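You operate a simulated robot arm through the tools that you are given. There is no shell and no other tool. Be economical: measure what you need, move in short steps, check, and stop when the job is done.

The job below is to be done with a simulated robot arm. You get a single attempt, and the scene is never put back.

TASK
Tighten the frame, zero the counter, set firm tension and wind 6 metres.
Fine: one press of the key.

It is judged by the outcome, as a careful person would: the job done as asked, and still so three seconds after it is handed in. It fails if anything else is knocked over, pushed out of place, dropped, spilled or broken.

THE ROBOT
A 7-joint arm with a two-finger parallel gripper, fixed in place. Base frame: the origin is at the foot of the arm, x ahead of it, y to its left, z up. Readings come in m, rad, newtons and seconds.
With the tool pointing down near the work surface it reaches from about 0.32 to 0.74 m from the base axis. Its first joint turns from -2.007 to 2.007 rad. Payload 3.91 kg.
The TCP is the grasp point between the finger pads, 0.03 m short of the fingertips. In the tool frame z runs along the fingers and y along their closing line. The gripper opens to 0.11 m. The fingers are 0.02 m wide and 0.01 m thick; the gripper's body (0.048 by 0.112 m) begins 0.055 m behind the TCP.
Orientation is told as [roll, pitch, yaw] about the base's x, y, z axes, in that order, counted from this pose: with the fingers straight down and closing along the base's y, the tool's x points along the base's -x, its y along +y and its z along -z.

THE INTERFACE
- The arm moves only by the tool arm_command. Its argument "series" is a list of rows, each a list of 3 entries, a list of its own where there are three numbers: the shift along the tool's x, y, z in m, then the turn, a rotation vector about the tool's x, y, z in rad, then the closure in counts, from 0 (fully open) to 255 (shut). In form: [[[x, y, z], [wx, wy, wz], jaw], ...]. A call has 1 to 12 rows; each row is the pose to reach, as a shift and turn from the pose commanded when the call began, along the tool's axes at that moment. Rows are played at 5 a second. More than 0.05 m and 0.15 rad between two rows, or a gripper value outside its range, and nothing of the call is played. Where a pose cannot be reached the arm comes as near as it can. A force on the tool above 40 N (or 10 N above the force at the start of the call, whichever is more), or a blocked arm, ends the call early, and 0.2 s more pass. Each finger travels about 0.108 m/s and halts on what it meets, pressing with about 34 N; the grip force reading is that of the motor and also rises with nothing between the fingers. The clock runs only during rows and for 0.2 s after the last one: add rows that repeat a pose to give the fingers time. It gives the time, the measured TCP pose, the force on the tool (base axes), the opening and the grip force at its end, in the units of the frame above (readings bear some noise), with the torque about the TCP (base axes, N m) and any sound that the robot's microphone picked up.
- Cameras (640 x 400 px; columns grow to the right, rows downward): "scene" is fixed at [0.3995, 0.4973, 1.4995]; the picture's right is [-0.89, -0.45, 0.00], its down [-0.34, 0.68, -0.66] and it looks along [0.29, -0.59, -0.76] (base axes); focal length 214 px, centre (320, 200). "wrist" rides on the gripper at [0.072, 0.017, -0.103] in the tool frame; the picture's right is [-0.23, 0.97, 0.00], its down [-0.76, -0.18, -0.62] and it looks along [-0.61, -0.14, 0.78] (tool axes); focal length 222 px, centre (320, 200). There is no depth. A picture from a camera that has moved, and an enlarged one, comes with that camera's place and axes in the base frame and with its lens.
- capture(camera): a new picture of that camera. No time passes.
- raise_lower(by): slides the trunk up (or, below 0, down) by that many m; the arm rides with it, the base frame stays. It gives what a move gives, with no picture.
- zoom(camera, box): a new picture of the part [left, top, right, bottom] of that camera's present view, enlarged. No time passes.
- job_done(): hands the job in; it is judged then, once.

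Work in short steps. Places have to be worked out from the pictures, the camera data and where the tool is seen: move nearer, look again, correct. Check each grasp and each placing, and mend what went wrong. You have 120 turns and 68 pictures in all, those below and enlarged ones among them. Open the gripper and draw the arm clear of the work before you hand the job in, unless the task says otherwise; then end with one line.

The tools are called as name(argument=value, ...) on one line, values as JSON. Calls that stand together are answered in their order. arm_command: Moves the arm, as the interface text tells. Its arguments: {"type":"object","properties":{"series":{"type":"array","items":{"type":"array"}}},"required":["series"]} The other tools are called the same way: raise_lower (by) slides the trunk up or down; capture (camera) takes a picture; zoom (camera, box) takes an enlarged picture of a part of a camera's view; job_done () hands the job in.

At the start:

```text
time: 0.0
tool_pos: [0.4453, 0.1549, 1.3815]
tool_rot: [-0.001, -0.001, 0.001]
wrist_force: [0.1, -0.3, 0.2]
wrist_torque: [-0.01, 0.0, -0.03]
gripper_width: 0.1099
grasp_force: 0.1
trunk travel left (down, up): [-0.7, 0.29]
```

scene: 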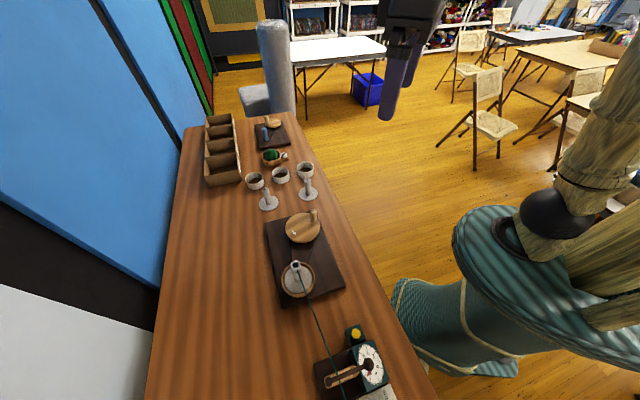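
wrist: 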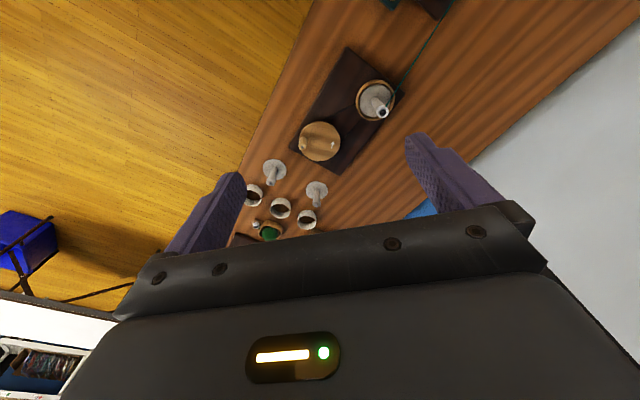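

I start by looking closer at the work: the winder and counter at the bottom of the scene view, and the rest of the bench.

zoom(camera="scene", box=[250, 200, 410, 300])

zoom(camera="scene", box=[300, 300, 460, 400])

zoom(camera="scene", box=[190, 110, 350, 210])

```text
4.00 times, centred on (330, 250) of scene
camera zoom: at [0.3995, 0.4973, 1.4995], right [-0.89, -0.45, 0.0], down [-0.34, 0.68, -0.66], along [0.29, -0.59, -0.76], focal length 858 px, centre (280, 0)
```

zoom: 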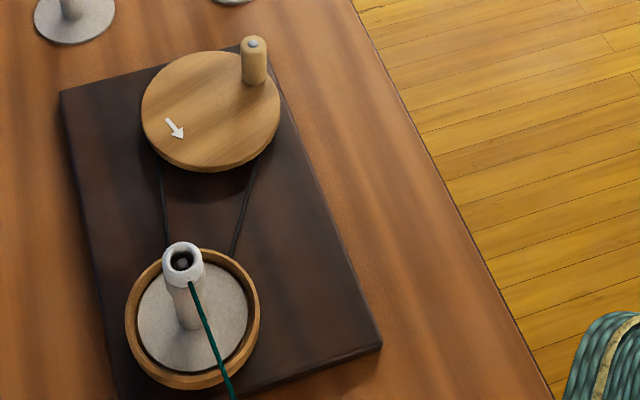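

```text
4.00 times, centred on (380, 350) of scene
camera zoom: at [0.3995, 0.4973, 1.4995], right [-0.89, -0.45, 0.0], down [-0.34, 0.68, -0.66], along [0.29, -0.59, -0.76], focal length 858 px, centre (80, -400)
```

zoom: 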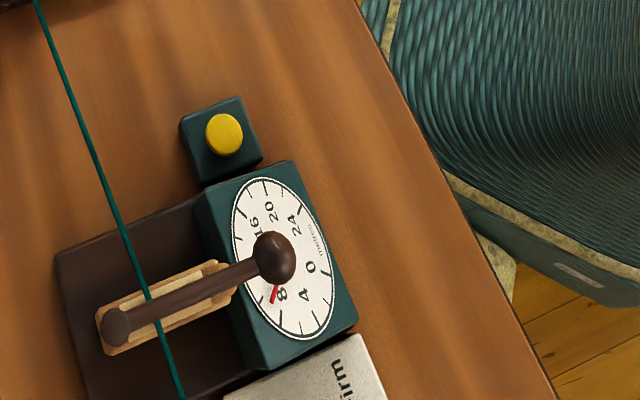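

```text
4.00 times, centred on (270, 160) of scene
camera zoom: at [0.3995, 0.4973, 1.4995], right [-0.89, -0.45, 0.0], down [-0.34, 0.68, -0.66], along [0.29, -0.59, -0.76], focal length 858 px, centre (520, 360)
```

zoom: 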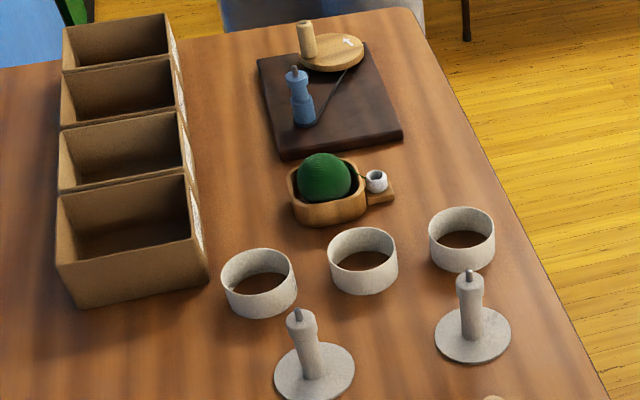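

The dial, a clamp/lever and a thing marked "…irm" lie at the left end of the bench, mostly out of the scene view. I turn the wrist camera toward +y while moving that way, staying high.

arm_command(series=[[[0.016, 0.012, 0], [0, 0, -0.13], 0], [[0.032, 0.024, 0], [0, 0, -0.26], 0], [[0.048, 0.036, 0], [0, 0, -0.39], 0], [[0.064, 0.048, 0], [0, 0, -0.52], 0], [[0.08, 0.06, 0], [0, 0, -0.65], 0], [[0.096, 0.072, 0], [0, 0, -0.78], 0], [[0.112, 0.084, 0], [0, 0, -0.91], 0], [[0.128, 0.096, 0], [0, 0, -1.04], 0], [[0.144, 0.108, 0], [0, 0, -1.17], 0], [[0.16, 0.12, 0], [0, 0, -1.3], 0], [[0.176, 0.132, 0], [0, 0, -1.43], 0], [[0.19, 0.145, 0], [0, 0, -1.57], 0]])

capture(camera="wrist")

```text
time: 2.6
tool_pos: [0.2565, 0.2991, 1.3832]
tool_rot: [-0.001, -0.001, 1.573]
wrist_force: [-0.6, -0.4, 0.0]
wrist_torque: [0.03, 0.03, 0.01]
gripper_width: 0.1099
grasp_force: 0.1
trunk travel left (down, up): [-0.7, 0.29]
```

```text
62 pictures are left
camera wrist: at [0.2385, 0.2275, 1.4858], right [-0.97, 0.23, 0.0], down [0.18, 0.76, 0.62], along [0.14, 0.61, -0.78], focal length 222 px, centre (320, 200)
```

wrist: 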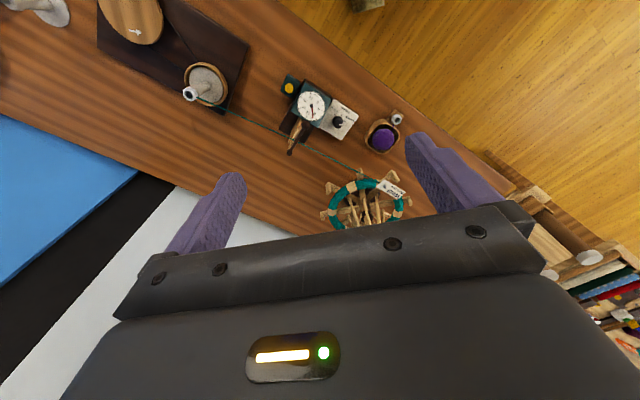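

Now visible: dial, tension knob box, and a swift frame with the teal hank and a label. I zoom in on them.

zoom(camera="wrist", box=[270, 65, 420, 159])

zoom(camera="wrist", box=[310, 160, 422, 230])

```text
4.26 times, centred on (345, 112) of wrist
camera zoom: at [0.2385, 0.2275, 1.4858], right [-0.97, 0.23, 0.0], down [0.18, 0.76, 0.62], along [0.14, 0.61, -0.78], focal length 945 px, centre (214, 574)
```

zoom: 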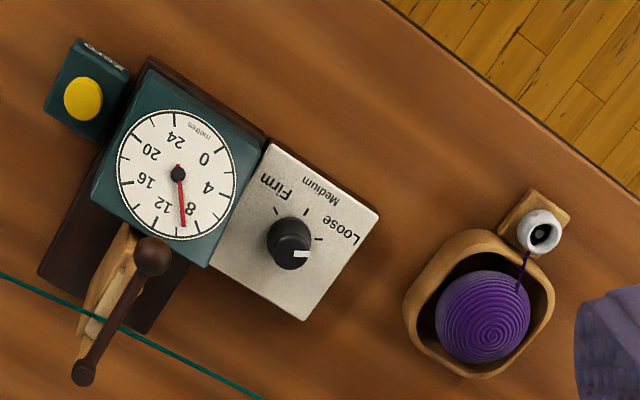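

```text
5.71 times, centred on (366, 195) of wrist
camera zoom: at [0.2385, 0.2275, 1.4858], right [-0.97, 0.23, 0.0], down [0.18, 0.76, 0.62], along [0.14, 0.61, -0.78], focal length 1269 px, centre (57, 229)
```

zoom: 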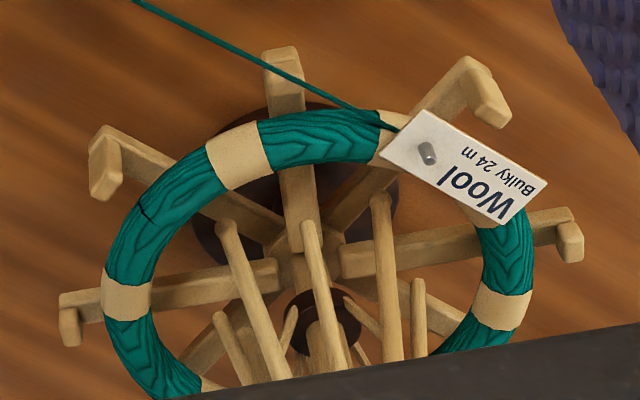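

The yellow ZERO key, dial (reading ~10), tension knob (at Loose) and swift are all identified; dial centre triangulates to about (0.30, 0.40, 0.83). I lower the trunk to get a nearer view.

raise_lower(by=-0.25)

capture(camera="wrist")

```text
time: 5.2
tool_pos: [0.2554, 0.3003, 1.1332]
tool_rot: [0.001, 0.0, 1.57]
wrist_force: [0.3, 0.3, 0.0]
wrist_torque: [-0.01, 0.03, 0.0]
gripper_width: 0.1099
grasp_force: 0.1
trunk travel left (down, up): [-0.45, 0.54]
```

```text
59 pictures are left
camera wrist: at [0.2385, 0.227, 1.2359], right [-0.97, 0.23, 0.0], down [0.18, 0.76, 0.62], along [0.14, 0.61, -0.78], focal length 222 px, centre (320, 200)
```

wrist: 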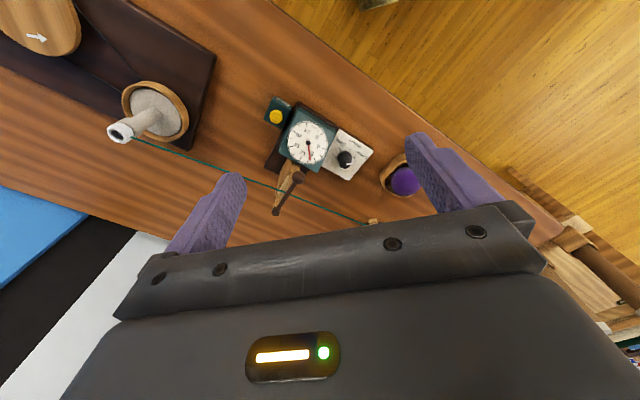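

The gripper hides the swift from here; I move 0.2 m toward it at this height so it appears in the unobstructed top half.

arm_command(series=[[[-0.04, 0, 0], [0, 0, 0], 0], [[-0.08, 0, 0], [0, 0, 0], 0], [[-0.12, 0, 0], [0, 0, 0], 0], [[-0.16, 0, 0], [0, 0, 0], 0], [[-0.2, 0, 0], [0, 0, 0], 0]])

capture(camera="wrist")

```text
time: 6.4
tool_pos: [0.2517, 0.4808, 1.1251]
tool_rot: [0.004, -0.005, 1.569]
wrist_force: [1.9, -1.8, 0.5]
wrist_torque: [0.06, 0.2, 0.02]
gripper_width: 0.11
grasp_force: 0.1
out of reach, approached as far as the arm can: row 5
trunk travel left (down, up): [-0.45, 0.54]
```

```text
58 pictures are left
camera wrist: at [0.2355, 0.4075, 1.2285], right [-0.97, 0.23, 0.0], down [0.18, 0.76, 0.62], along [0.14, 0.61, -0.78], focal length 222 px, centre (320, 200)
```

wrist: 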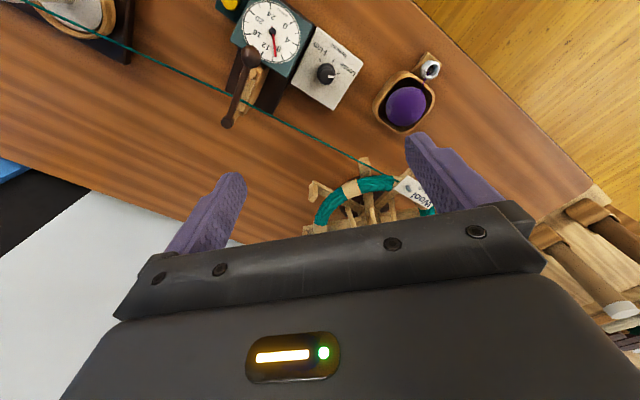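

The swift's ring is near (0.19, 0.73, 0.91). The clear part of the wrist view is along the fingers, so I back off a bit and tilt the fingers toward the swift.

arm_command(series=[[[0.02, 0, 0], [0, -0.13, 0], 0], [[0.04, 0, 0], [0, -0.26, 0], 0], [[0.06, 0, 0], [0, -0.39, 0], 0], [[0.08, 0, 0], [0, -0.52, 0], 0], [[0.1, 0, 0], [0, -0.65, 0], 0], [[0.12, 0, 0], [0, -0.78, 0], 0], [[0.12, 0, 0], [0, -0.9, 0], 0]])

capture(camera="wrist")

```text
time: 8.0
tool_pos: [0.2487, 0.3615, 1.1263]
tool_rot: [-0.002, -0.902, 1.57]
wrist_force: [-0.2, 0.4, 0.2]
wrist_torque: [0.0, 0.0, -0.04]
gripper_width: 0.11
grasp_force: 0.0
trunk travel left (down, up): [-0.45, 0.54]
```

```text
57 pictures are left
camera wrist: at [0.2315, 0.235, 1.134], right [-0.97, 0.14, 0.18], down [0.18, -0.02, 0.98], along [0.14, 0.99, -0.01], focal length 222 px, centre (320, 200)
```

wrist: 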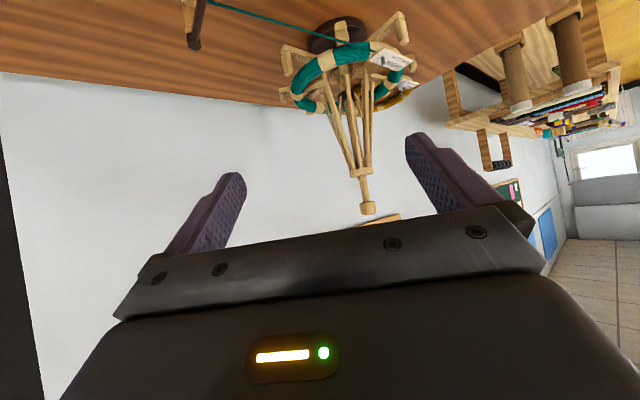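

Upside-down view, but clear: an umbrella swift with a tall post and sticks meeting at a top collar. Zoom on it.

zoom(camera="wrist", box=[265, 10, 425, 220])

```text
1.90 times, centred on (345, 115) of wrist
camera zoom: at [0.2315, 0.235, 1.134], right [-0.97, 0.14, 0.18], down [0.18, -0.02, 0.98], along [0.14, 0.99, -0.01], focal length 423 px, centre (272, 362)
```

zoom: 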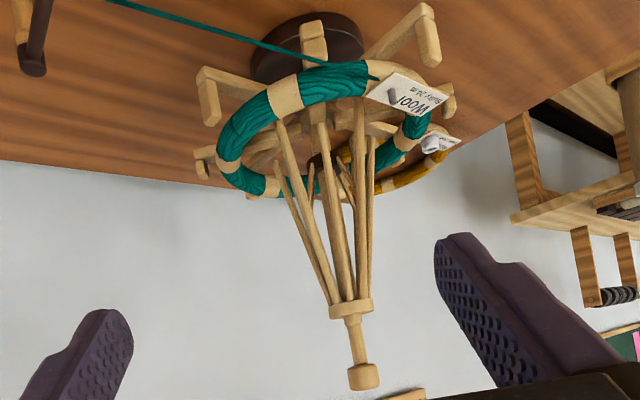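

The swift post is near (0.20, 0.73), collar at z≈1.085 and post knob at z≈1.17. I go closer for a sharper look at how the struts work.

arm_command(series=[[[-0.027, 0.017, 0.034], [0, 0, 0], 0], [[-0.054, 0.034, 0.068], [0, 0, 0], 0], [[-0.08, 0.05, 0.102], [0, 0, 0], 0], [[-0.08, 0.05, 0.102], [0, 0, 0], 0]])

zoom(camera="wrist", box=[200, 0, 460, 220])

```text
time: 9.0
tool_pos: [0.1967, 0.4941, 1.1264]
tool_rot: [0.0, -0.9, 1.572]
wrist_force: [-1.1, 0.5, 0.1]
wrist_torque: [0.01, 0.0, 0.02]
gripper_width: 0.1099
grasp_force: 0.0
trunk travel left (down, up): [-0.45, 0.54]
```

```text
1.82 times, centred on (330, 110) of wrist
camera zoom: at [0.1796, 0.367, 1.1336], right [-0.97, 0.14, 0.18], down [0.18, -0.02, 0.98], along [0.14, 0.99, -0.01], focal length 404 px, centre (302, 364)
```

zoom: 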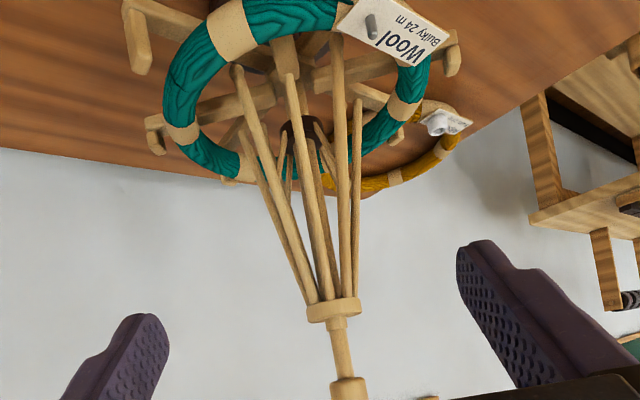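

I zoom tightly on the lower part of the swift and the collar to understand the mechanism.

zoom(camera="wrist", box=[260, 20, 420, 120])

zoom(camera="wrist", box=[340, 130, 440, 230])

```text
4.00 times, centred on (340, 70) of wrist
camera zoom: at [0.1796, 0.367, 1.1336], right [-0.97, 0.14, 0.18], down [0.18, -0.02, 0.98], along [0.14, 0.99, -0.01], focal length 888 px, centre (240, 720)
```

zoom: 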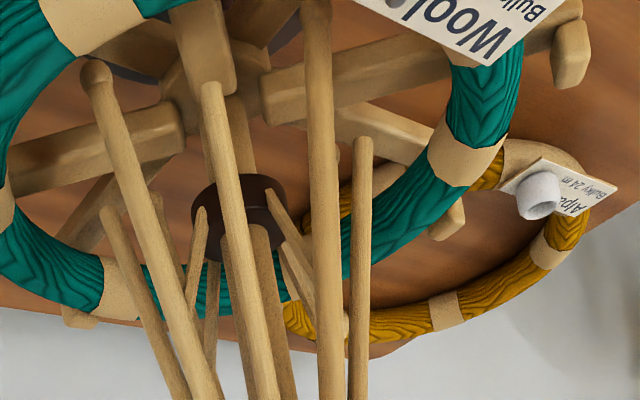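

```text
4.00 times, centred on (390, 180) of wrist
camera zoom: at [0.1796, 0.367, 1.1336], right [-0.97, 0.14, 0.18], down [0.18, -0.02, 0.98], along [0.14, 0.99, -0.01], focal length 888 px, centre (40, 280)
```

zoom: 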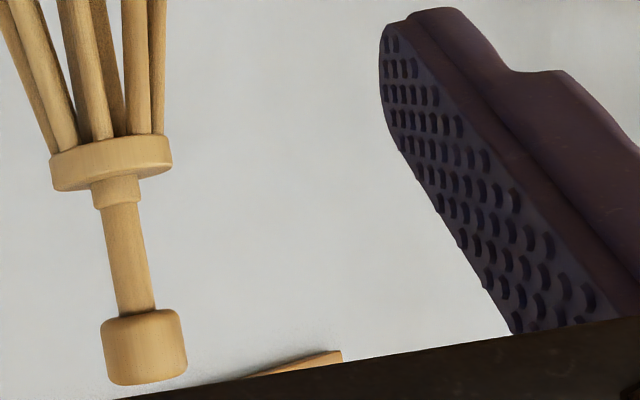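

The collar (flange ~57 mm, on a ~19 mm post with a ~41 mm knob above and ~50 mm gap) carries umbrella struts, so pushing the collar down should spread and tighten the frame. I move closer, flattening the tool, to check location and reach.

arm_command(series=[[[-0.023, 0, 0.029], [0, -0.1, 0], 0], [[-0.046, 0, 0.058], [0, -0.2, 0], 0], [[-0.068, 0, 0.086], [0, -0.3, 0], 0], [[-0.068, 0, 0.086], [0, -0.3, 0], 0]])

capture(camera="wrist")

```text
time: 10.0
tool_pos: [0.1969, 0.6005, 1.1252]
tool_rot: [0.0, -1.2, 1.568]
wrist_force: [0.5, 1.1, 0.6]
wrist_torque: [0.01, 0.0, 0.03]
gripper_width: 0.11
grasp_force: 0.1
trunk travel left (down, up): [-0.45, 0.54]
```

```text
52 pictures are left
camera wrist: at [0.1814, 0.4774, 1.0954], right [-0.97, 0.08, 0.21], down [0.18, -0.31, 0.94], along [0.14, 0.95, 0.28], focal length 222 px, centre (320, 200)
```

wrist: 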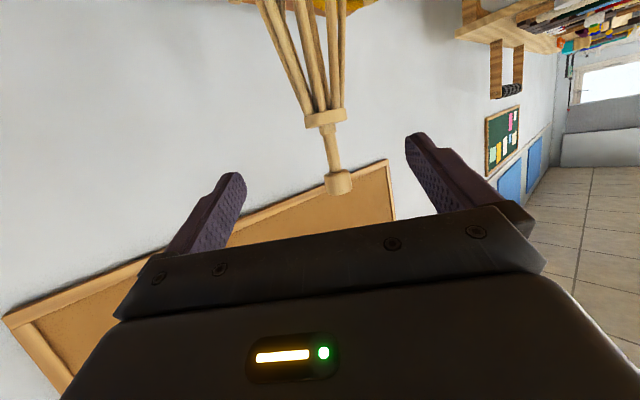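

Three views agree: post at about (0.197, 0.80), free gap between collar top (≈1.089) and knob (≈1.150). I narrow the fingers and move halfway in at z≈1.125.

arm_command(series=[[[-0.012, 0, 0.031], [0, 0, 0], 110], [[-0.024, 0, 0.062], [0, 0, 0], 110], [[-0.036, 0, 0.093], [0, 0, 0], 110], [[-0.036, 0, 0.093], [0, 0, 0], 110]])

capture(camera="wrist")

capture(camera="scene")

```text
time: 11.0
tool_pos: [0.1984, 0.7011, 1.123]
tool_rot: [0.0, -1.199, 1.572]
wrist_force: [0.9, 0.2, 0.0]
wrist_torque: [0.02, 0.0, -0.01]
gripper_width: 0.0627
grasp_force: 0.0
trunk travel left (down, up): [-0.45, 0.54]
```

```text
51 pictures are left
camera wrist: at [0.1823, 0.5787, 1.0932], right [-0.97, 0.08, 0.21], down [0.18, -0.3, 0.94], along [0.14, 0.95, 0.28], focal length 222 px, centre (320, 200)
```

wrist: 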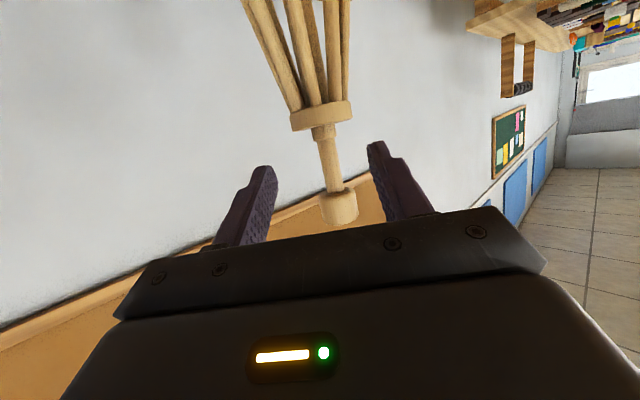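

```text
50 pictures are left
```

scene: 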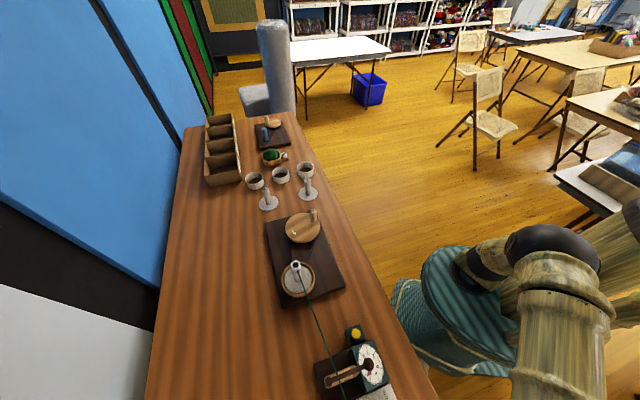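

Alignment is good (post x≈0.196 vs TCP 0.198, gap mid z≈1.12). I advance until the fingertips straddle the post.

arm_command(series=[[[-0.0105, 0.001, 0.025], [0, 0, 0], 110], [[-0.021, 0.002, 0.05], [0, 0, 0], 110], [[-0.031, 0.002, 0.075], [0, 0, 0], 110], [[-0.031, 0.002, 0.075], [0, 0, 0], 110]])

capture(camera="wrist")

```text
time: 12.0
tool_pos: [0.1959, 0.7837, 1.1258]
tool_rot: [0.001, -1.198, 1.568]
wrist_force: [0.1, 0.1, 0.1]
wrist_torque: [-0.01, 0.0, 0.04]
gripper_width: 0.0626
grasp_force: 0.1
trunk travel left (down, up): [-0.45, 0.54]
```

```text
49 pictures are left
camera wrist: at [0.1795, 0.6607, 1.0954], right [-0.97, 0.08, 0.21], down [0.18, -0.3, 0.94], along [0.14, 0.95, 0.28], focal length 222 px, centre (320, 200)
```

wrist: 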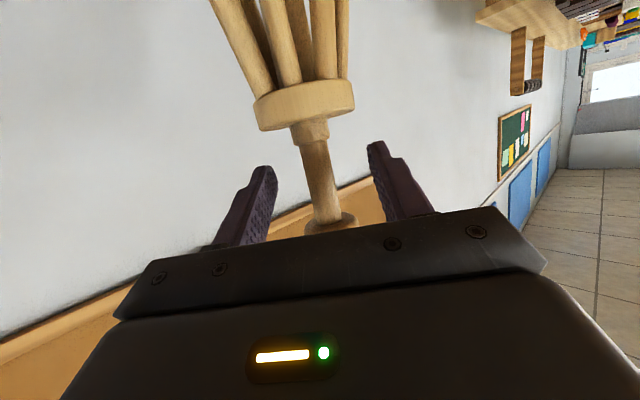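

The fingers straddle the post, centred. I close to ~32 mm (not gripping) and ease downward onto the collar.

arm_command(series=[[[0, 0, 0], [0, 0, 0], 181], [[0, 0, 0], [0, 0, 0], 181], [[0.0093, 0, 0.0036], [0, 0, 0], 181], [[0.0186, 0, 0.0072], [0, 0, 0], 181], [[0.028, 0, 0.0109], [0, 0, 0], 181], [[0.028, 0, 0.0109], [0, 0, 0], 181]])

capture(camera="wrist")

```text
time: 13.5
tool_pos: [0.1958, 0.7803, 1.1058]
tool_rot: [-0.003, -1.226, 1.571]
wrist_force: [0.8, 1.0, 5.1]
wrist_torque: [0.19, 0.13, -0.02]
gripper_width: 0.0318
grasp_force: 0.1
trunk travel left (down, up): [-0.45, 0.54]
stopped in row 6: the force on the tool passed its limit at 41 N (the readings are from after the stop); the commanded pose is now the measured one
```

```text
48 pictures are left
camera wrist: at [0.1789, 0.6596, 1.0734], right [-0.97, 0.08, 0.21], down [0.18, -0.33, 0.93], along [0.14, 0.94, 0.31], focal length 222 px, centre (320, 200)
```

wrist: 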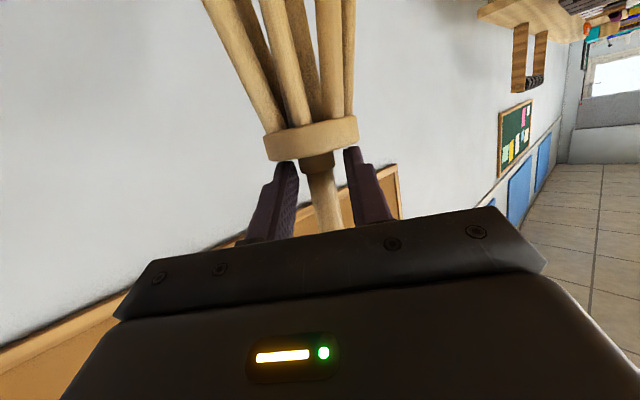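

The collar did not budge at 41 N, so it isn't meant to slide down; the dark ring on the post below, with short stretchers up to the ribs, looks like the umbrella's runner. I lift off, back out, and look at it.

arm_command(series=[[[-0.008, 0, -0.003], [0, 0, 0], 181], [[-0.016, 0, -0.007], [0, 0, 0], 130], [[-0.016, 0, -0.007], [0, 0, 0], 110], [[-0.005, 0, -0.04], [0, 0, 0], 110], [[0.011, 0, -0.085], [0, 0, 0], 110], [[0.025, 0, -0.13], [0, 0, 0], 110]])

capture(camera="wrist")

```text
time: 14.9
tool_pos: [0.1969, 0.6478, 1.1267]
tool_rot: [-0.003, -1.221, 1.57]
wrist_force: [-0.9, 0.1, -0.6]
wrist_torque: [0.0, 0.03, 0.02]
gripper_width: 0.0624
grasp_force: 0.0
trunk travel left (down, up): [-0.45, 0.54]
```

```text
47 pictures are left
camera wrist: at [0.1801, 0.526, 1.0937], right [-0.97, 0.08, 0.21], down [0.18, -0.32, 0.93], along [0.14, 0.94, 0.3], focal length 222 px, centre (320, 200)
```

wrist: 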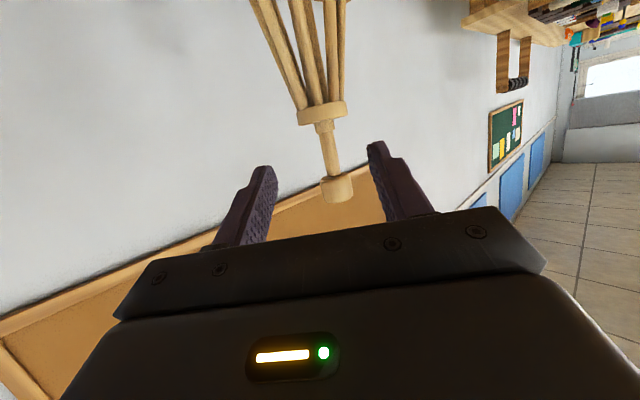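

I lower the trunk 0.12 m and tilt slightly down to look at the runner through the ribs.

raise_lower(by=-0.12)

arm_command(series=[[[0, 0, 0], [0, 0.12, 0], 110], [[0, 0, 0], [0, 0.22, 0], 110], [[0, 0, 0], [0, 0.22, 0], 110]])

capture(camera="wrist")

zoom(camera="wrist", box=[220, 0, 420, 140])

```text
time: 16.4
tool_pos: [0.198, 0.6483, 1.0062]
tool_rot: [-0.004, -1.221, 1.571]
wrist_force: [0.3, 1.0, -0.7]
wrist_torque: [0.02, -0.01, 0.01]
gripper_width: 0.0627
grasp_force: 0.1
trunk travel left (down, up): [-0.33, 0.66]
```

```text
time: 17.2
tool_pos: [0.1971, 0.6486, 1.0056]
tool_rot: [-0.001, -0.998, 1.569]
wrist_force: [0.0, 1.0, -0.4]
wrist_torque: [0.0, 0.02, 0.03]
gripper_width: 0.0627
grasp_force: 0.2
trunk travel left (down, up): [-0.33, 0.66]
```

```text
46 pictures are left
camera wrist: at [0.1803, 0.5226, 1.001], right [-0.97, 0.13, 0.19], down [0.18, -0.11, 0.98], along [0.14, 0.99, 0.09], focal length 222 px, centre (320, 200)
```

wrist: 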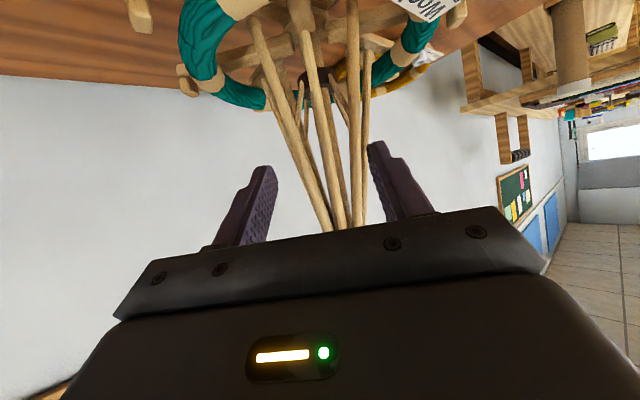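

```text
2.86 times, centred on (320, 70) of wrist
camera zoom: at [0.1803, 0.5226, 1.001], right [-0.97, 0.13, 0.19], down [0.18, -0.11, 0.98], along [0.14, 0.99, 0.09], focal length 635 px, centre (320, 571)
```

zoom: 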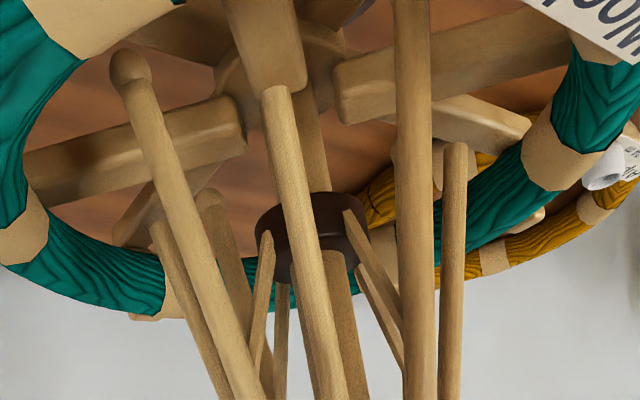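

Confirmed: it is an umbrella with a dark runner (z≈0.89) and stretchers. The top knob on the post may carry a marking or be the actuator, so I raise the trunk to look at it from above.

raise_lower(by=0.38)

zoom(camera="wrist", box=[220, 0, 420, 140])

```text
time: 20.9
tool_pos: [0.1969, 0.6486, 1.3856]
tool_rot: [-0.002, -1.0, 1.569]
wrist_force: [-0.3, -0.6, 0.0]
wrist_torque: [0.03, -0.03, -0.01]
gripper_width: 0.0626
grasp_force: 0.0
trunk travel left (down, up): [-0.71, 0.28]
```

```text
2.86 times, centred on (320, 70) of wrist
camera zoom: at [0.1805, 0.5227, 1.3808], right [-0.97, 0.13, 0.19], down [0.18, -0.11, 0.98], along [0.14, 0.99, 0.09], focal length 635 px, centre (320, 571)
```

zoom: 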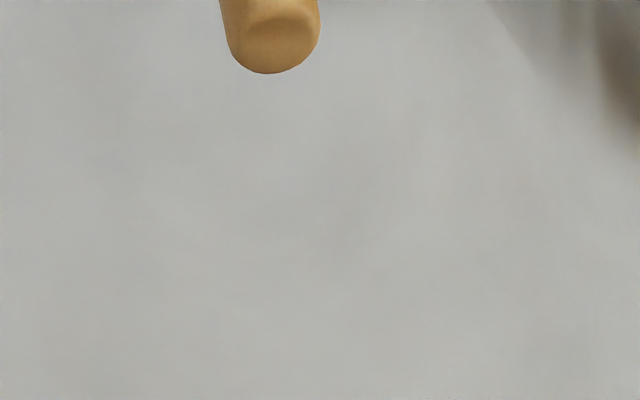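

The knob is plain. I tilt down 0.5 rad to see the whole swift from above.

arm_command(series=[[[0, 0, 0], [0, 0.13, 0], 110], [[0, 0, 0], [0, 0.26, 0], 110], [[0, 0, 0], [0, 0.39, 0], 110], [[0, 0, 0], [0, 0.5, 0], 110]])

capture(camera="wrist")

zoom(camera="wrist", box=[230, 0, 430, 140])

```text
time: 21.9
tool_pos: [0.1933, 0.6347, 1.3739]
tool_rot: [-0.003, -0.501, 1.568]
wrist_force: [0.2, -0.9, 0.4]
wrist_torque: [-0.03, 0.01, -0.01]
gripper_width: 0.0627
grasp_force: 0.1
out of reach, approached as far as the arm can: row 4
trunk travel left (down, up): [-0.71, 0.28]
```

```text
43 pictures are left
camera wrist: at [0.1765, 0.5219, 1.4298], right [-0.97, 0.2, 0.11], down [0.18, 0.37, 0.91], along [0.15, 0.91, -0.39], focal length 222 px, centre (320, 200)
```

wrist: 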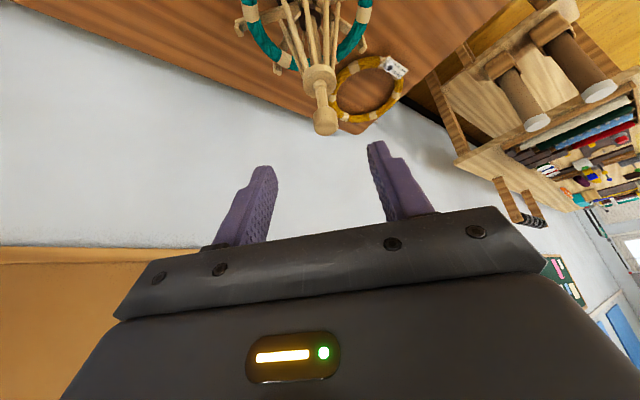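

```text
2.86 times, centred on (330, 70) of wrist
camera zoom: at [0.1765, 0.5219, 1.4298], right [-0.97, 0.2, 0.11], down [0.18, 0.37, 0.91], along [0.15, 0.91, -0.39], focal length 635 px, centre (291, 571)
```

zoom: 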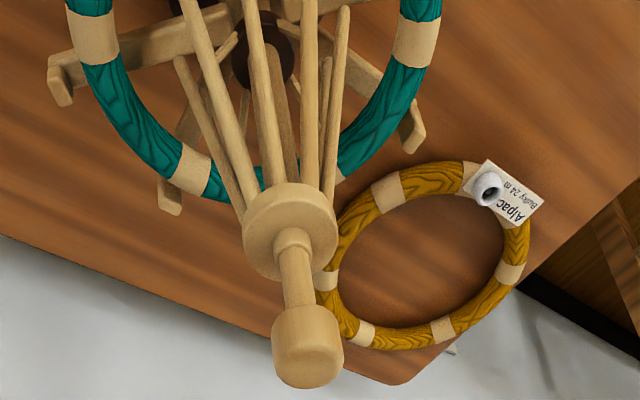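

The collar has a neck like a slider, but it didn't move; the other candidates are pulling the post/knob up or lifting the runner. I return to the gap between collar and knob to test a gentle upward push on the knob.

arm_command(series=[[[0, 0, 0], [0, -0.13, 0], 110], [[0, 0, 0], [0, -0.26, 0], 110], [[0, 0, 0], [0, -0.39, 0], 110], [[0, 0, 0], [0, -0.52, 0], 110], [[0, 0, 0], [0, -0.65, 0], 110], [[0, 0, 0], [0, -0.7, 0], 110], [[0, 0, 0], [0, -0.7, 0], 110]])

raise_lower(by=-0.25)

capture(camera="wrist")

```text
time: 23.4
tool_pos: [0.1924, 0.6369, 1.3727]
tool_rot: [-0.003, -1.2, 1.569]
wrist_force: [0.1, 0.3, -0.3]
wrist_torque: [0.02, -0.02, 0.0]
gripper_width: 0.0627
grasp_force: 0.1
trunk travel left (down, up): [-0.71, 0.28]
```

```text
time: 26.0
tool_pos: [0.1938, 0.6367, 1.1239]
tool_rot: [-0.002, -1.201, 1.572]
wrist_force: [0.1, 0.2, 0.6]
wrist_torque: [-0.02, 0.01, -0.01]
gripper_width: 0.0625
grasp_force: 0.0
trunk travel left (down, up): [-0.46, 0.53]
```

```text
41 pictures are left
camera wrist: at [0.1767, 0.5143, 1.0931], right [-0.97, 0.09, 0.21], down [0.18, -0.31, 0.94], along [0.14, 0.95, 0.28], focal length 222 px, centre (320, 200)
```

wrist: 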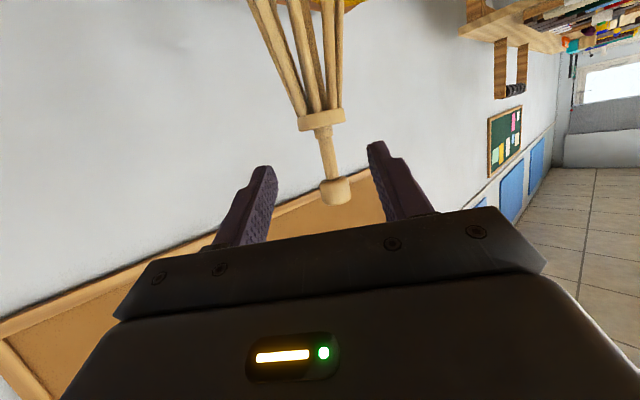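

Aligned. I advance into the gap, narrow the fingers, and push up gently in small steps.

arm_command(series=[[[-0.013, -0.002, 0.034], [0, 0, 0], 110], [[-0.026, -0.002, 0.068], [0, 0, 0], 110], [[-0.039, -0.002, 0.101], [0, 0, 0], 110], [[-0.0525, -0.002, 0.135], [0, 0, 0], 110], [[-0.0525, -0.002, 0.135], [0, 0, 0], 181], [[-0.0525, -0.002, 0.135], [0, 0, 0], 181], [[-0.0595, -0.002, 0.132], [0, 0, 0], 181], [[-0.063, -0.002, 0.131], [0, 0, 0], 181], [[-0.0665, -0.002, 0.13], [0, 0, 0], 181], [[-0.07, -0.002, 0.129], [0, 0, 0], 181], [[-0.0735, -0.002, 0.1275], [0, 0, 0], 181]])

capture(camera="wrist")

```text
time: 28.4
tool_pos: [0.1953, 0.783, 1.1457]
tool_rot: [-0.003, -1.201, 1.571]
wrist_force: [0.0, 0.1, 0.1]
wrist_torque: [-0.02, -0.01, 0.01]
gripper_width: 0.0319
grasp_force: 0.2
trunk travel left (down, up): [-0.46, 0.53]
```

```text
40 pictures are left
camera wrist: at [0.1793, 0.6602, 1.1154], right [-0.97, 0.09, 0.21], down [0.18, -0.31, 0.94], along [0.14, 0.95, 0.28], focal length 222 px, centre (320, 200)
```

wrist: 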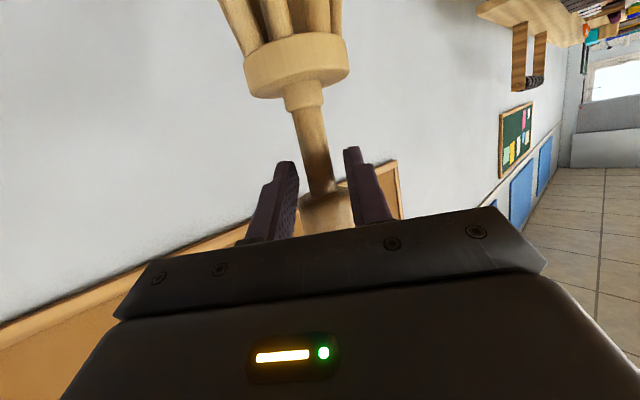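

No contact yet; I continue up in small steps.

arm_command(series=[[[-0.003, 0, -0.001], [0, 0, 0], 181], [[-0.0055, 0, -0.002], [0, 0, 0], 181], [[-0.0055, 0, -0.002], [0, 0, 0], 181]])

arm_command(series=[[[-0.002, 0, -0.0008], [0, 0, 0], 181], [[-0.0035, 0, -0.0015], [0, 0, 0], 181], [[-0.0035, 0, -0.0015], [0, 0, 0], 181]])

```text
time: 29.2
tool_pos: [0.196, 0.7832, 1.151]
tool_rot: [-0.003, -1.199, 1.569]
wrist_force: [-0.5, -0.2, -0.7]
wrist_torque: [0.0, -0.03, -0.02]
gripper_width: 0.0319
grasp_force: 0.0
trunk travel left (down, up): [-0.46, 0.53]
```

```text
time: 30.0
tool_pos: [0.1975, 0.7834, 1.1542]
tool_rot: [-0.004, -1.199, 1.571]
wrist_force: [0.3, -0.7, -0.1]
wrist_torque: [-0.05, 0.0, -0.01]
gripper_width: 0.0322
grasp_force: 0.3
trunk travel left (down, up): [-0.46, 0.53]
```

arm_command(series=[[[-0.003, 0, -0.001], [0, 0, 0], 181], [[-0.0055, 0, -0.002], [0, 0, 0], 181], [[-0.0055, 0, -0.002], [0, 0, 0], 181]])

capture(camera="wrist")

```text
time: 30.8
tool_pos: [0.196, 0.7817, 1.1592]
tool_rot: [-0.005, -1.199, 1.569]
wrist_force: [3.3, -1.2, -1.9]
wrist_torque: [-0.05, 0.04, -0.06]
gripper_width: 0.0335
grasp_force: 1.8
out of reach, approached as far as the arm can: row 2
trunk travel left (down, up): [-0.46, 0.53]
```

```text
39 pictures are left
camera wrist: at [0.1797, 0.6584, 1.1301], right [-0.97, 0.09, 0.21], down [0.18, -0.31, 0.94], along [0.14, 0.95, 0.28], focal length 222 px, centre (320, 200)
```

wrist: 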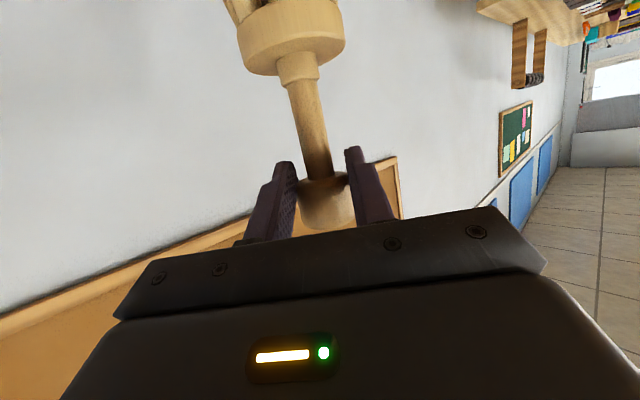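

Contact is just starting, wedging at the knob's rounded edge. Better to grip the knob: open, rise ~12 mm with the trunk, close on it.

arm_command(series=[[[0.004, 0, 0.0015], [0, 0, 0], 120], [[0.004, 0, 0.0015], [0, 0, 0], 100], [[0.004, 0, 0.0015], [0, 0, 0], 100]])

raise_lower(by=0.018)

arm_command(series=[[[0, 0, 0], [0, 0, 0], 200], [[0, 0, 0], [0, 0, 0], 200], [[0, 0, 0], [0, 0, 0], 200]])

capture(camera="wrist")

```text
time: 31.6
tool_pos: [0.1968, 0.7821, 1.1563]
tool_rot: [-0.003, -1.201, 1.571]
wrist_force: [-0.8, -0.3, 0.0]
wrist_torque: [-0.02, -0.01, 0.01]
gripper_width: 0.0669
grasp_force: 0.1
trunk travel left (down, up): [-0.46, 0.53]
```

```text
time: 32.3
tool_pos: [0.1965, 0.7833, 1.1745]
tool_rot: [-0.004, -1.198, 1.569]
wrist_force: [0.7, 0.2, 0.4]
wrist_torque: [0.01, 0.01, 0.0]
gripper_width: 0.0672
grasp_force: 0.1
trunk travel left (down, up): [-0.478, 0.512]
```

```text
time: 33.1
tool_pos: [0.1981, 0.7822, 1.1752]
tool_rot: [-0.002, -1.201, 1.571]
wrist_force: [3.5, 0.4, 0.1]
wrist_torque: [0.01, -0.17, -0.09]
gripper_width: 0.0395
grasp_force: 45.6
trunk travel left (down, up): [-0.478, 0.512]
```

```text
38 pictures are left
camera wrist: at [0.1804, 0.6596, 1.145], right [-0.97, 0.09, 0.21], down [0.18, -0.31, 0.94], along [0.14, 0.95, 0.28], focal length 222 px, centre (320, 200)
```

wrist: 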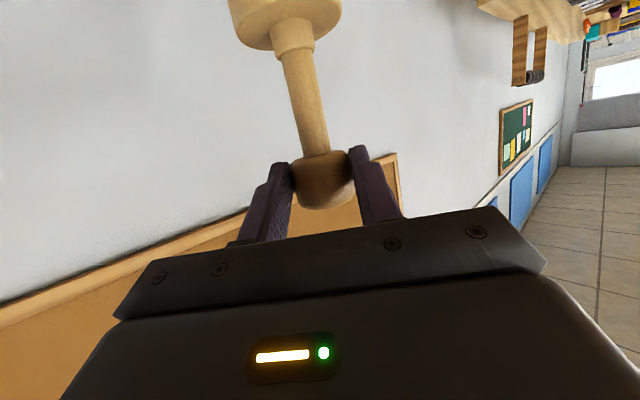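

Knob gripped (39.5 mm). I test a tiny upward pull with the trunk and read the force.

raise_lower(by=0.004)

```text
time: 33.6
tool_pos: [0.1982, 0.7821, 1.1795]
tool_rot: [-0.001, -1.199, 1.568]
wrist_force: [4.2, 0.2, 1.4]
wrist_torque: [-0.45, -0.09, -0.12]
gripper_width: 0.0397
grasp_force: 45.0
trunk travel left (down, up): [-0.482, 0.508]
```

It follows with almost no force. I lift another 10 mm and look.

raise_lower(by=0.01)

capture(camera="wrist")

```text
time: 34.2
tool_pos: [0.1974, 0.7825, 1.19]
tool_rot: [-0.003, -1.199, 1.569]
wrist_force: [5.5, 0.9, 1.4]
wrist_torque: [-0.97, -0.01, -0.13]
gripper_width: 0.0396
grasp_force: 45.3
trunk travel left (down, up): [-0.492, 0.498]
```

```text
37 pictures are left
camera wrist: at [0.1804, 0.6596, 1.1592], right [-0.97, 0.09, 0.21], down [0.18, -0.31, 0.94], along [0.14, 0.95, 0.28], focal length 222 px, centre (320, 200)
```

wrist: 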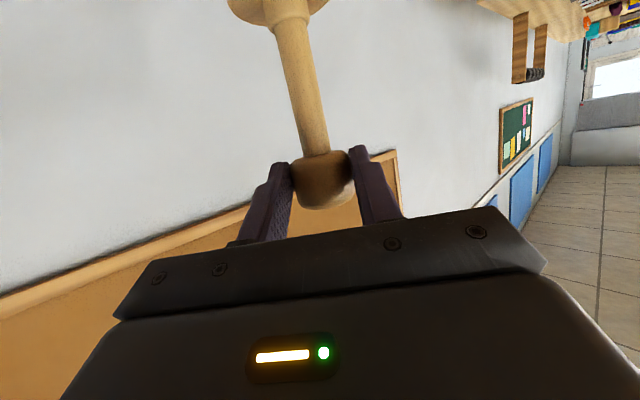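

The rod is drawing out through the collar — this is the actuator (it lifts the runner). I keep pulling in steps until it resists.

raise_lower(by=0.02)

raise_lower(by=0.015)

capture(camera="wrist")

```text
time: 34.7
tool_pos: [0.1977, 0.7826, 1.1939]
tool_rot: [0.003, -1.175, 1.565]
wrist_force: [1.3, -5.4, 0.1]
wrist_torque: [-1.19, 0.28, -0.04]
gripper_width: 0.0394
grasp_force: 44.7
trunk travel left (down, up): [-0.506, 0.484]
stopped: the force on the tool passed its limit at 57 N (the readings are from after the stop); the commanded pose is now the measured one
```

```text
time: 35.1
tool_pos: [0.1981, 0.7831, 1.1941]
tool_rot: [0.001, -1.153, 1.569]
wrist_force: [1.5, -8.4, -2.7]
wrist_torque: [-0.9, 0.23, -0.04]
gripper_width: 0.0397
grasp_force: 45.0
trunk travel left (down, up): [-0.515, 0.475]
stopped: the force on the tool passed its limit at 46 N (the readings are from after the stop); the commanded pose is now the measured one
```

```text
36 pictures are left
camera wrist: at [0.181, 0.6593, 1.1701], right [-0.97, 0.09, 0.21], down [0.18, -0.26, 0.95], along [0.14, 0.96, 0.24], focal length 222 px, centre (320, 200)
```

wrist: 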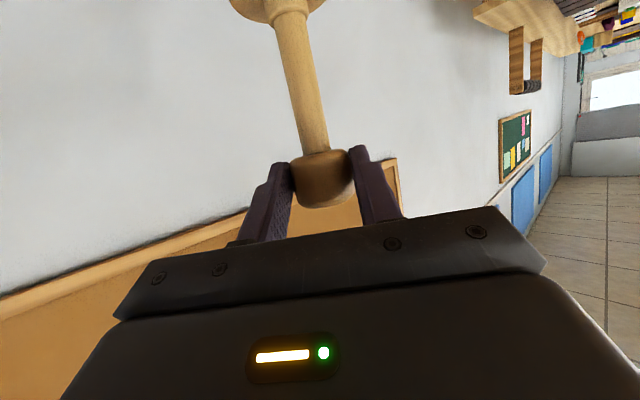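

Hard stop reached about 19 mm up. I release the knob and check whether it stays.

arm_command(series=[[[0, 0, 0], [0, 0, 0], 160], [[0, 0, 0], [0, 0, 0], 130], [[0, 0, 0], [0, 0, 0], 100], [[0, 0, 0], [0, 0, 0], 100]])

capture(camera="wrist")

```text
time: 36.1
tool_pos: [0.1967, 0.7845, 1.1928]
tool_rot: [0.001, -1.157, 1.571]
wrist_force: [0.0, -0.3, 0.1]
wrist_torque: [-0.02, 0.01, 0.02]
gripper_width: 0.067
grasp_force: 0.0
trunk travel left (down, up): [-0.515, 0.475]
```

```text
35 pictures are left
camera wrist: at [0.1803, 0.6605, 1.1694], right [-0.97, 0.09, 0.21], down [0.18, -0.26, 0.95], along [0.14, 0.96, 0.24], focal length 222 px, centre (320, 200)
```

wrist: 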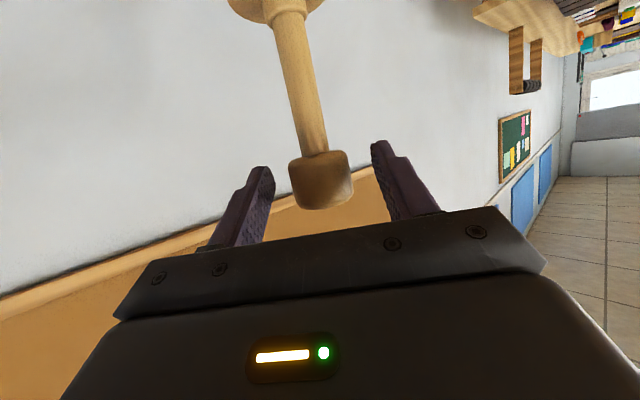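

It stays up. I back out and check the ribs from the earlier viewpoint.

arm_command(series=[[[0.014, 0, -0.032], [0, 0, 0], 60], [[0.028, 0, -0.064], [0, 0, 0], 60], [[0.042, 0, -0.096], [0, 0, 0], 60], [[0.0566, 0, -0.128], [0, 0, 0], 60], [[0.0566, 0, -0.128], [0, 0.1, 0], 60], [[0.0566, 0, -0.128], [0, 0.155, 0], 60]])

raise_lower(by=-0.185)

capture(camera="wrist")

```text
time: 37.5
tool_pos: [0.2138, 0.7069, 1.2453]
tool_rot: [0.001, -0.997, 1.571]
wrist_force: [-0.4, 0.2, 0.4]
wrist_torque: [-0.03, -0.02, 0.02]
gripper_width: 0.0841
grasp_force: 0.0
out of reach, approached as far as the arm can: row 1, 2, 3, 4, 5, 6
trunk travel left (down, up): [-0.515, 0.475]
```

```text
time: 39.6
tool_pos: [0.2136, 0.7073, 1.0589]
tool_rot: [0.001, -0.997, 1.57]
wrist_force: [-0.2, 0.1, -0.1]
wrist_torque: [0.01, 0.03, 0.02]
gripper_width: 0.0842
grasp_force: 0.1
trunk travel left (down, up): [-0.33, 0.66]
```

```text
34 pictures are left
camera wrist: at [0.1969, 0.5817, 1.0546], right [-0.97, 0.12, 0.19], down [0.18, -0.11, 0.98], along [0.14, 0.99, 0.09], focal length 222 px, centre (320, 200)
```

wrist: 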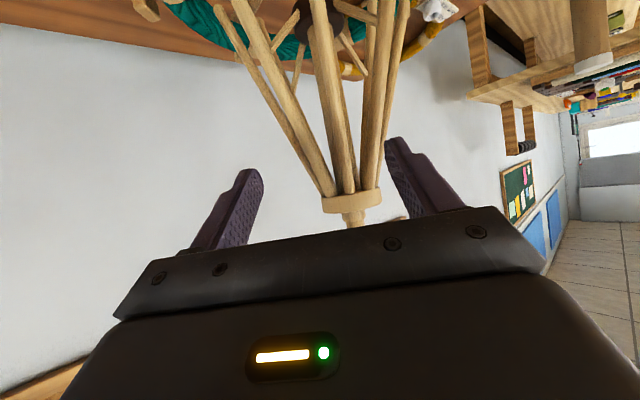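

The ribs have spread. The last back-out fell short of its target, so I now retreat another 10 cm and look again.

arm_command(series=[[[0.018, 0, -0.028], [0, 0, 0], 60], [[0.036, 0, -0.056], [0, 0, 0], 60], [[0.054, 0, -0.084], [0, 0, 0], 60], [[0.065, 0, -0.1], [0, 0, 0], 60]])

capture(camera="wrist")

zoom(camera="wrist", box=[220, 0, 420, 140])

```text
time: 40.6
tool_pos: [0.2364, 0.646, 1.1194]
tool_rot: [0.002, -0.997, 1.574]
wrist_force: [-1.1, -0.3, 0.3]
wrist_torque: [0.01, 0.02, -0.01]
gripper_width: 0.0839
grasp_force: 0.0
out of reach, approached as far as the arm can: row 1, 2, 3, 4
trunk travel left (down, up): [-0.33, 0.66]
```

```text
33 pictures are left
camera wrist: at [0.2195, 0.52, 1.1143], right [-0.97, 0.12, 0.19], down [0.18, -0.11, 0.98], along [0.14, 0.99, 0.08], focal length 222 px, centre (320, 200)
```

wrist: 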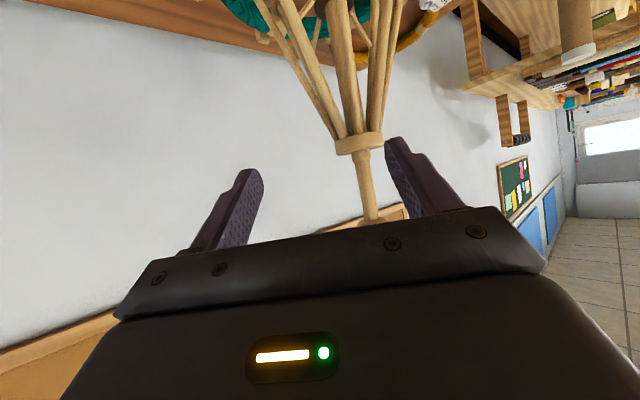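

```text
2.86 times, centred on (320, 70) of wrist
camera zoom: at [0.2195, 0.52, 1.1143], right [-0.97, 0.12, 0.19], down [0.18, -0.11, 0.98], along [0.14, 0.99, 0.08], focal length 635 px, centre (320, 571)
```

zoom: 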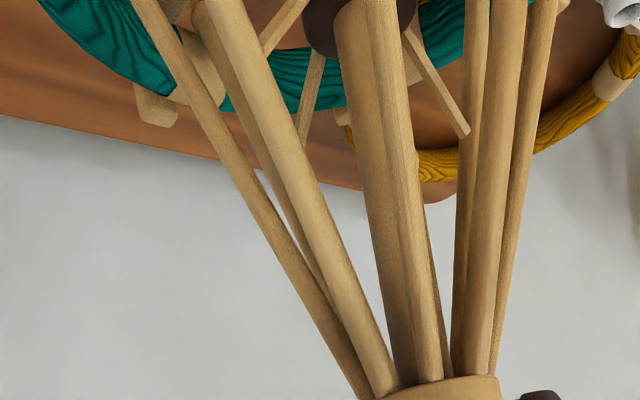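

The ribs clearly spread wider. I retreat to the original comparison viewpoint to confirm the hank is held.

arm_command(series=[[[0.021, -0.002, -0.035], [0, 0.1, 0], 60], [[0.042, -0.004, -0.07], [0, 0.1, 0], 60], [[0.063, -0.006, -0.105], [0, 0.1, 0], 60], [[0.085, -0.008, -0.14], [0, 0.1, 0], 60], [[0.106, -0.01, -0.175], [0, 0.1, 0], 60], [[0.127, -0.012, -0.21], [0, 0.1, 0], 60], [[0.149, -0.013, -0.243], [0, 0.1, 0], 60], [[0.149, -0.013, -0.243], [0, 0.1, 0], 60]])

capture(camera="wrist")

zoom(camera="wrist", box=[265, 10, 425, 220])

```text
time: 42.4
tool_pos: [0.2863, 0.4033, 1.2345]
tool_rot: [0.001, -0.894, 1.571]
wrist_force: [-0.6, 0.2, 0.4]
wrist_torque: [-0.01, 0.02, 0.01]
gripper_width: 0.084
grasp_force: 0.1
out of reach, approached as far as the arm can: row 1, 2, 3, 4, 5, 6, 7, 8
trunk travel left (down, up): [-0.33, 0.66]
```

```text
31 pictures are left
camera wrist: at [0.2699, 0.2772, 1.2421], right [-0.97, 0.14, 0.18], down [0.18, -0.01, 0.98], along [0.14, 0.99, -0.02], focal length 222 px, centre (320, 200)
```

wrist: 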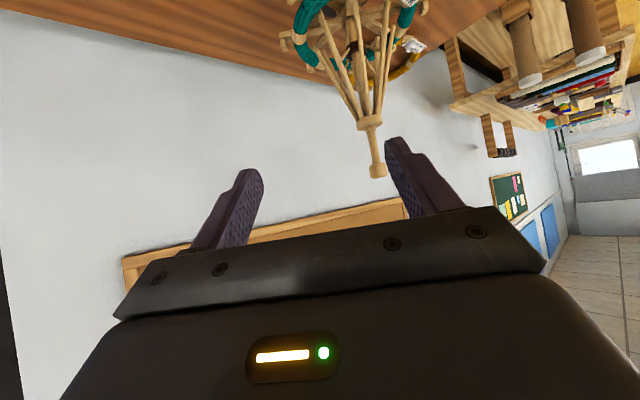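

```text
1.90 times, centred on (345, 115) of wrist
camera zoom: at [0.2699, 0.2772, 1.2421], right [-0.97, 0.14, 0.18], down [0.18, -0.01, 0.98], along [0.14, 0.99, -0.02], focal length 423 px, centre (272, 362)
```

zoom: 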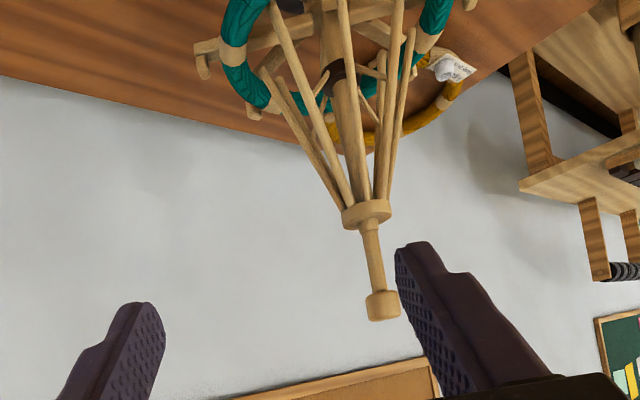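

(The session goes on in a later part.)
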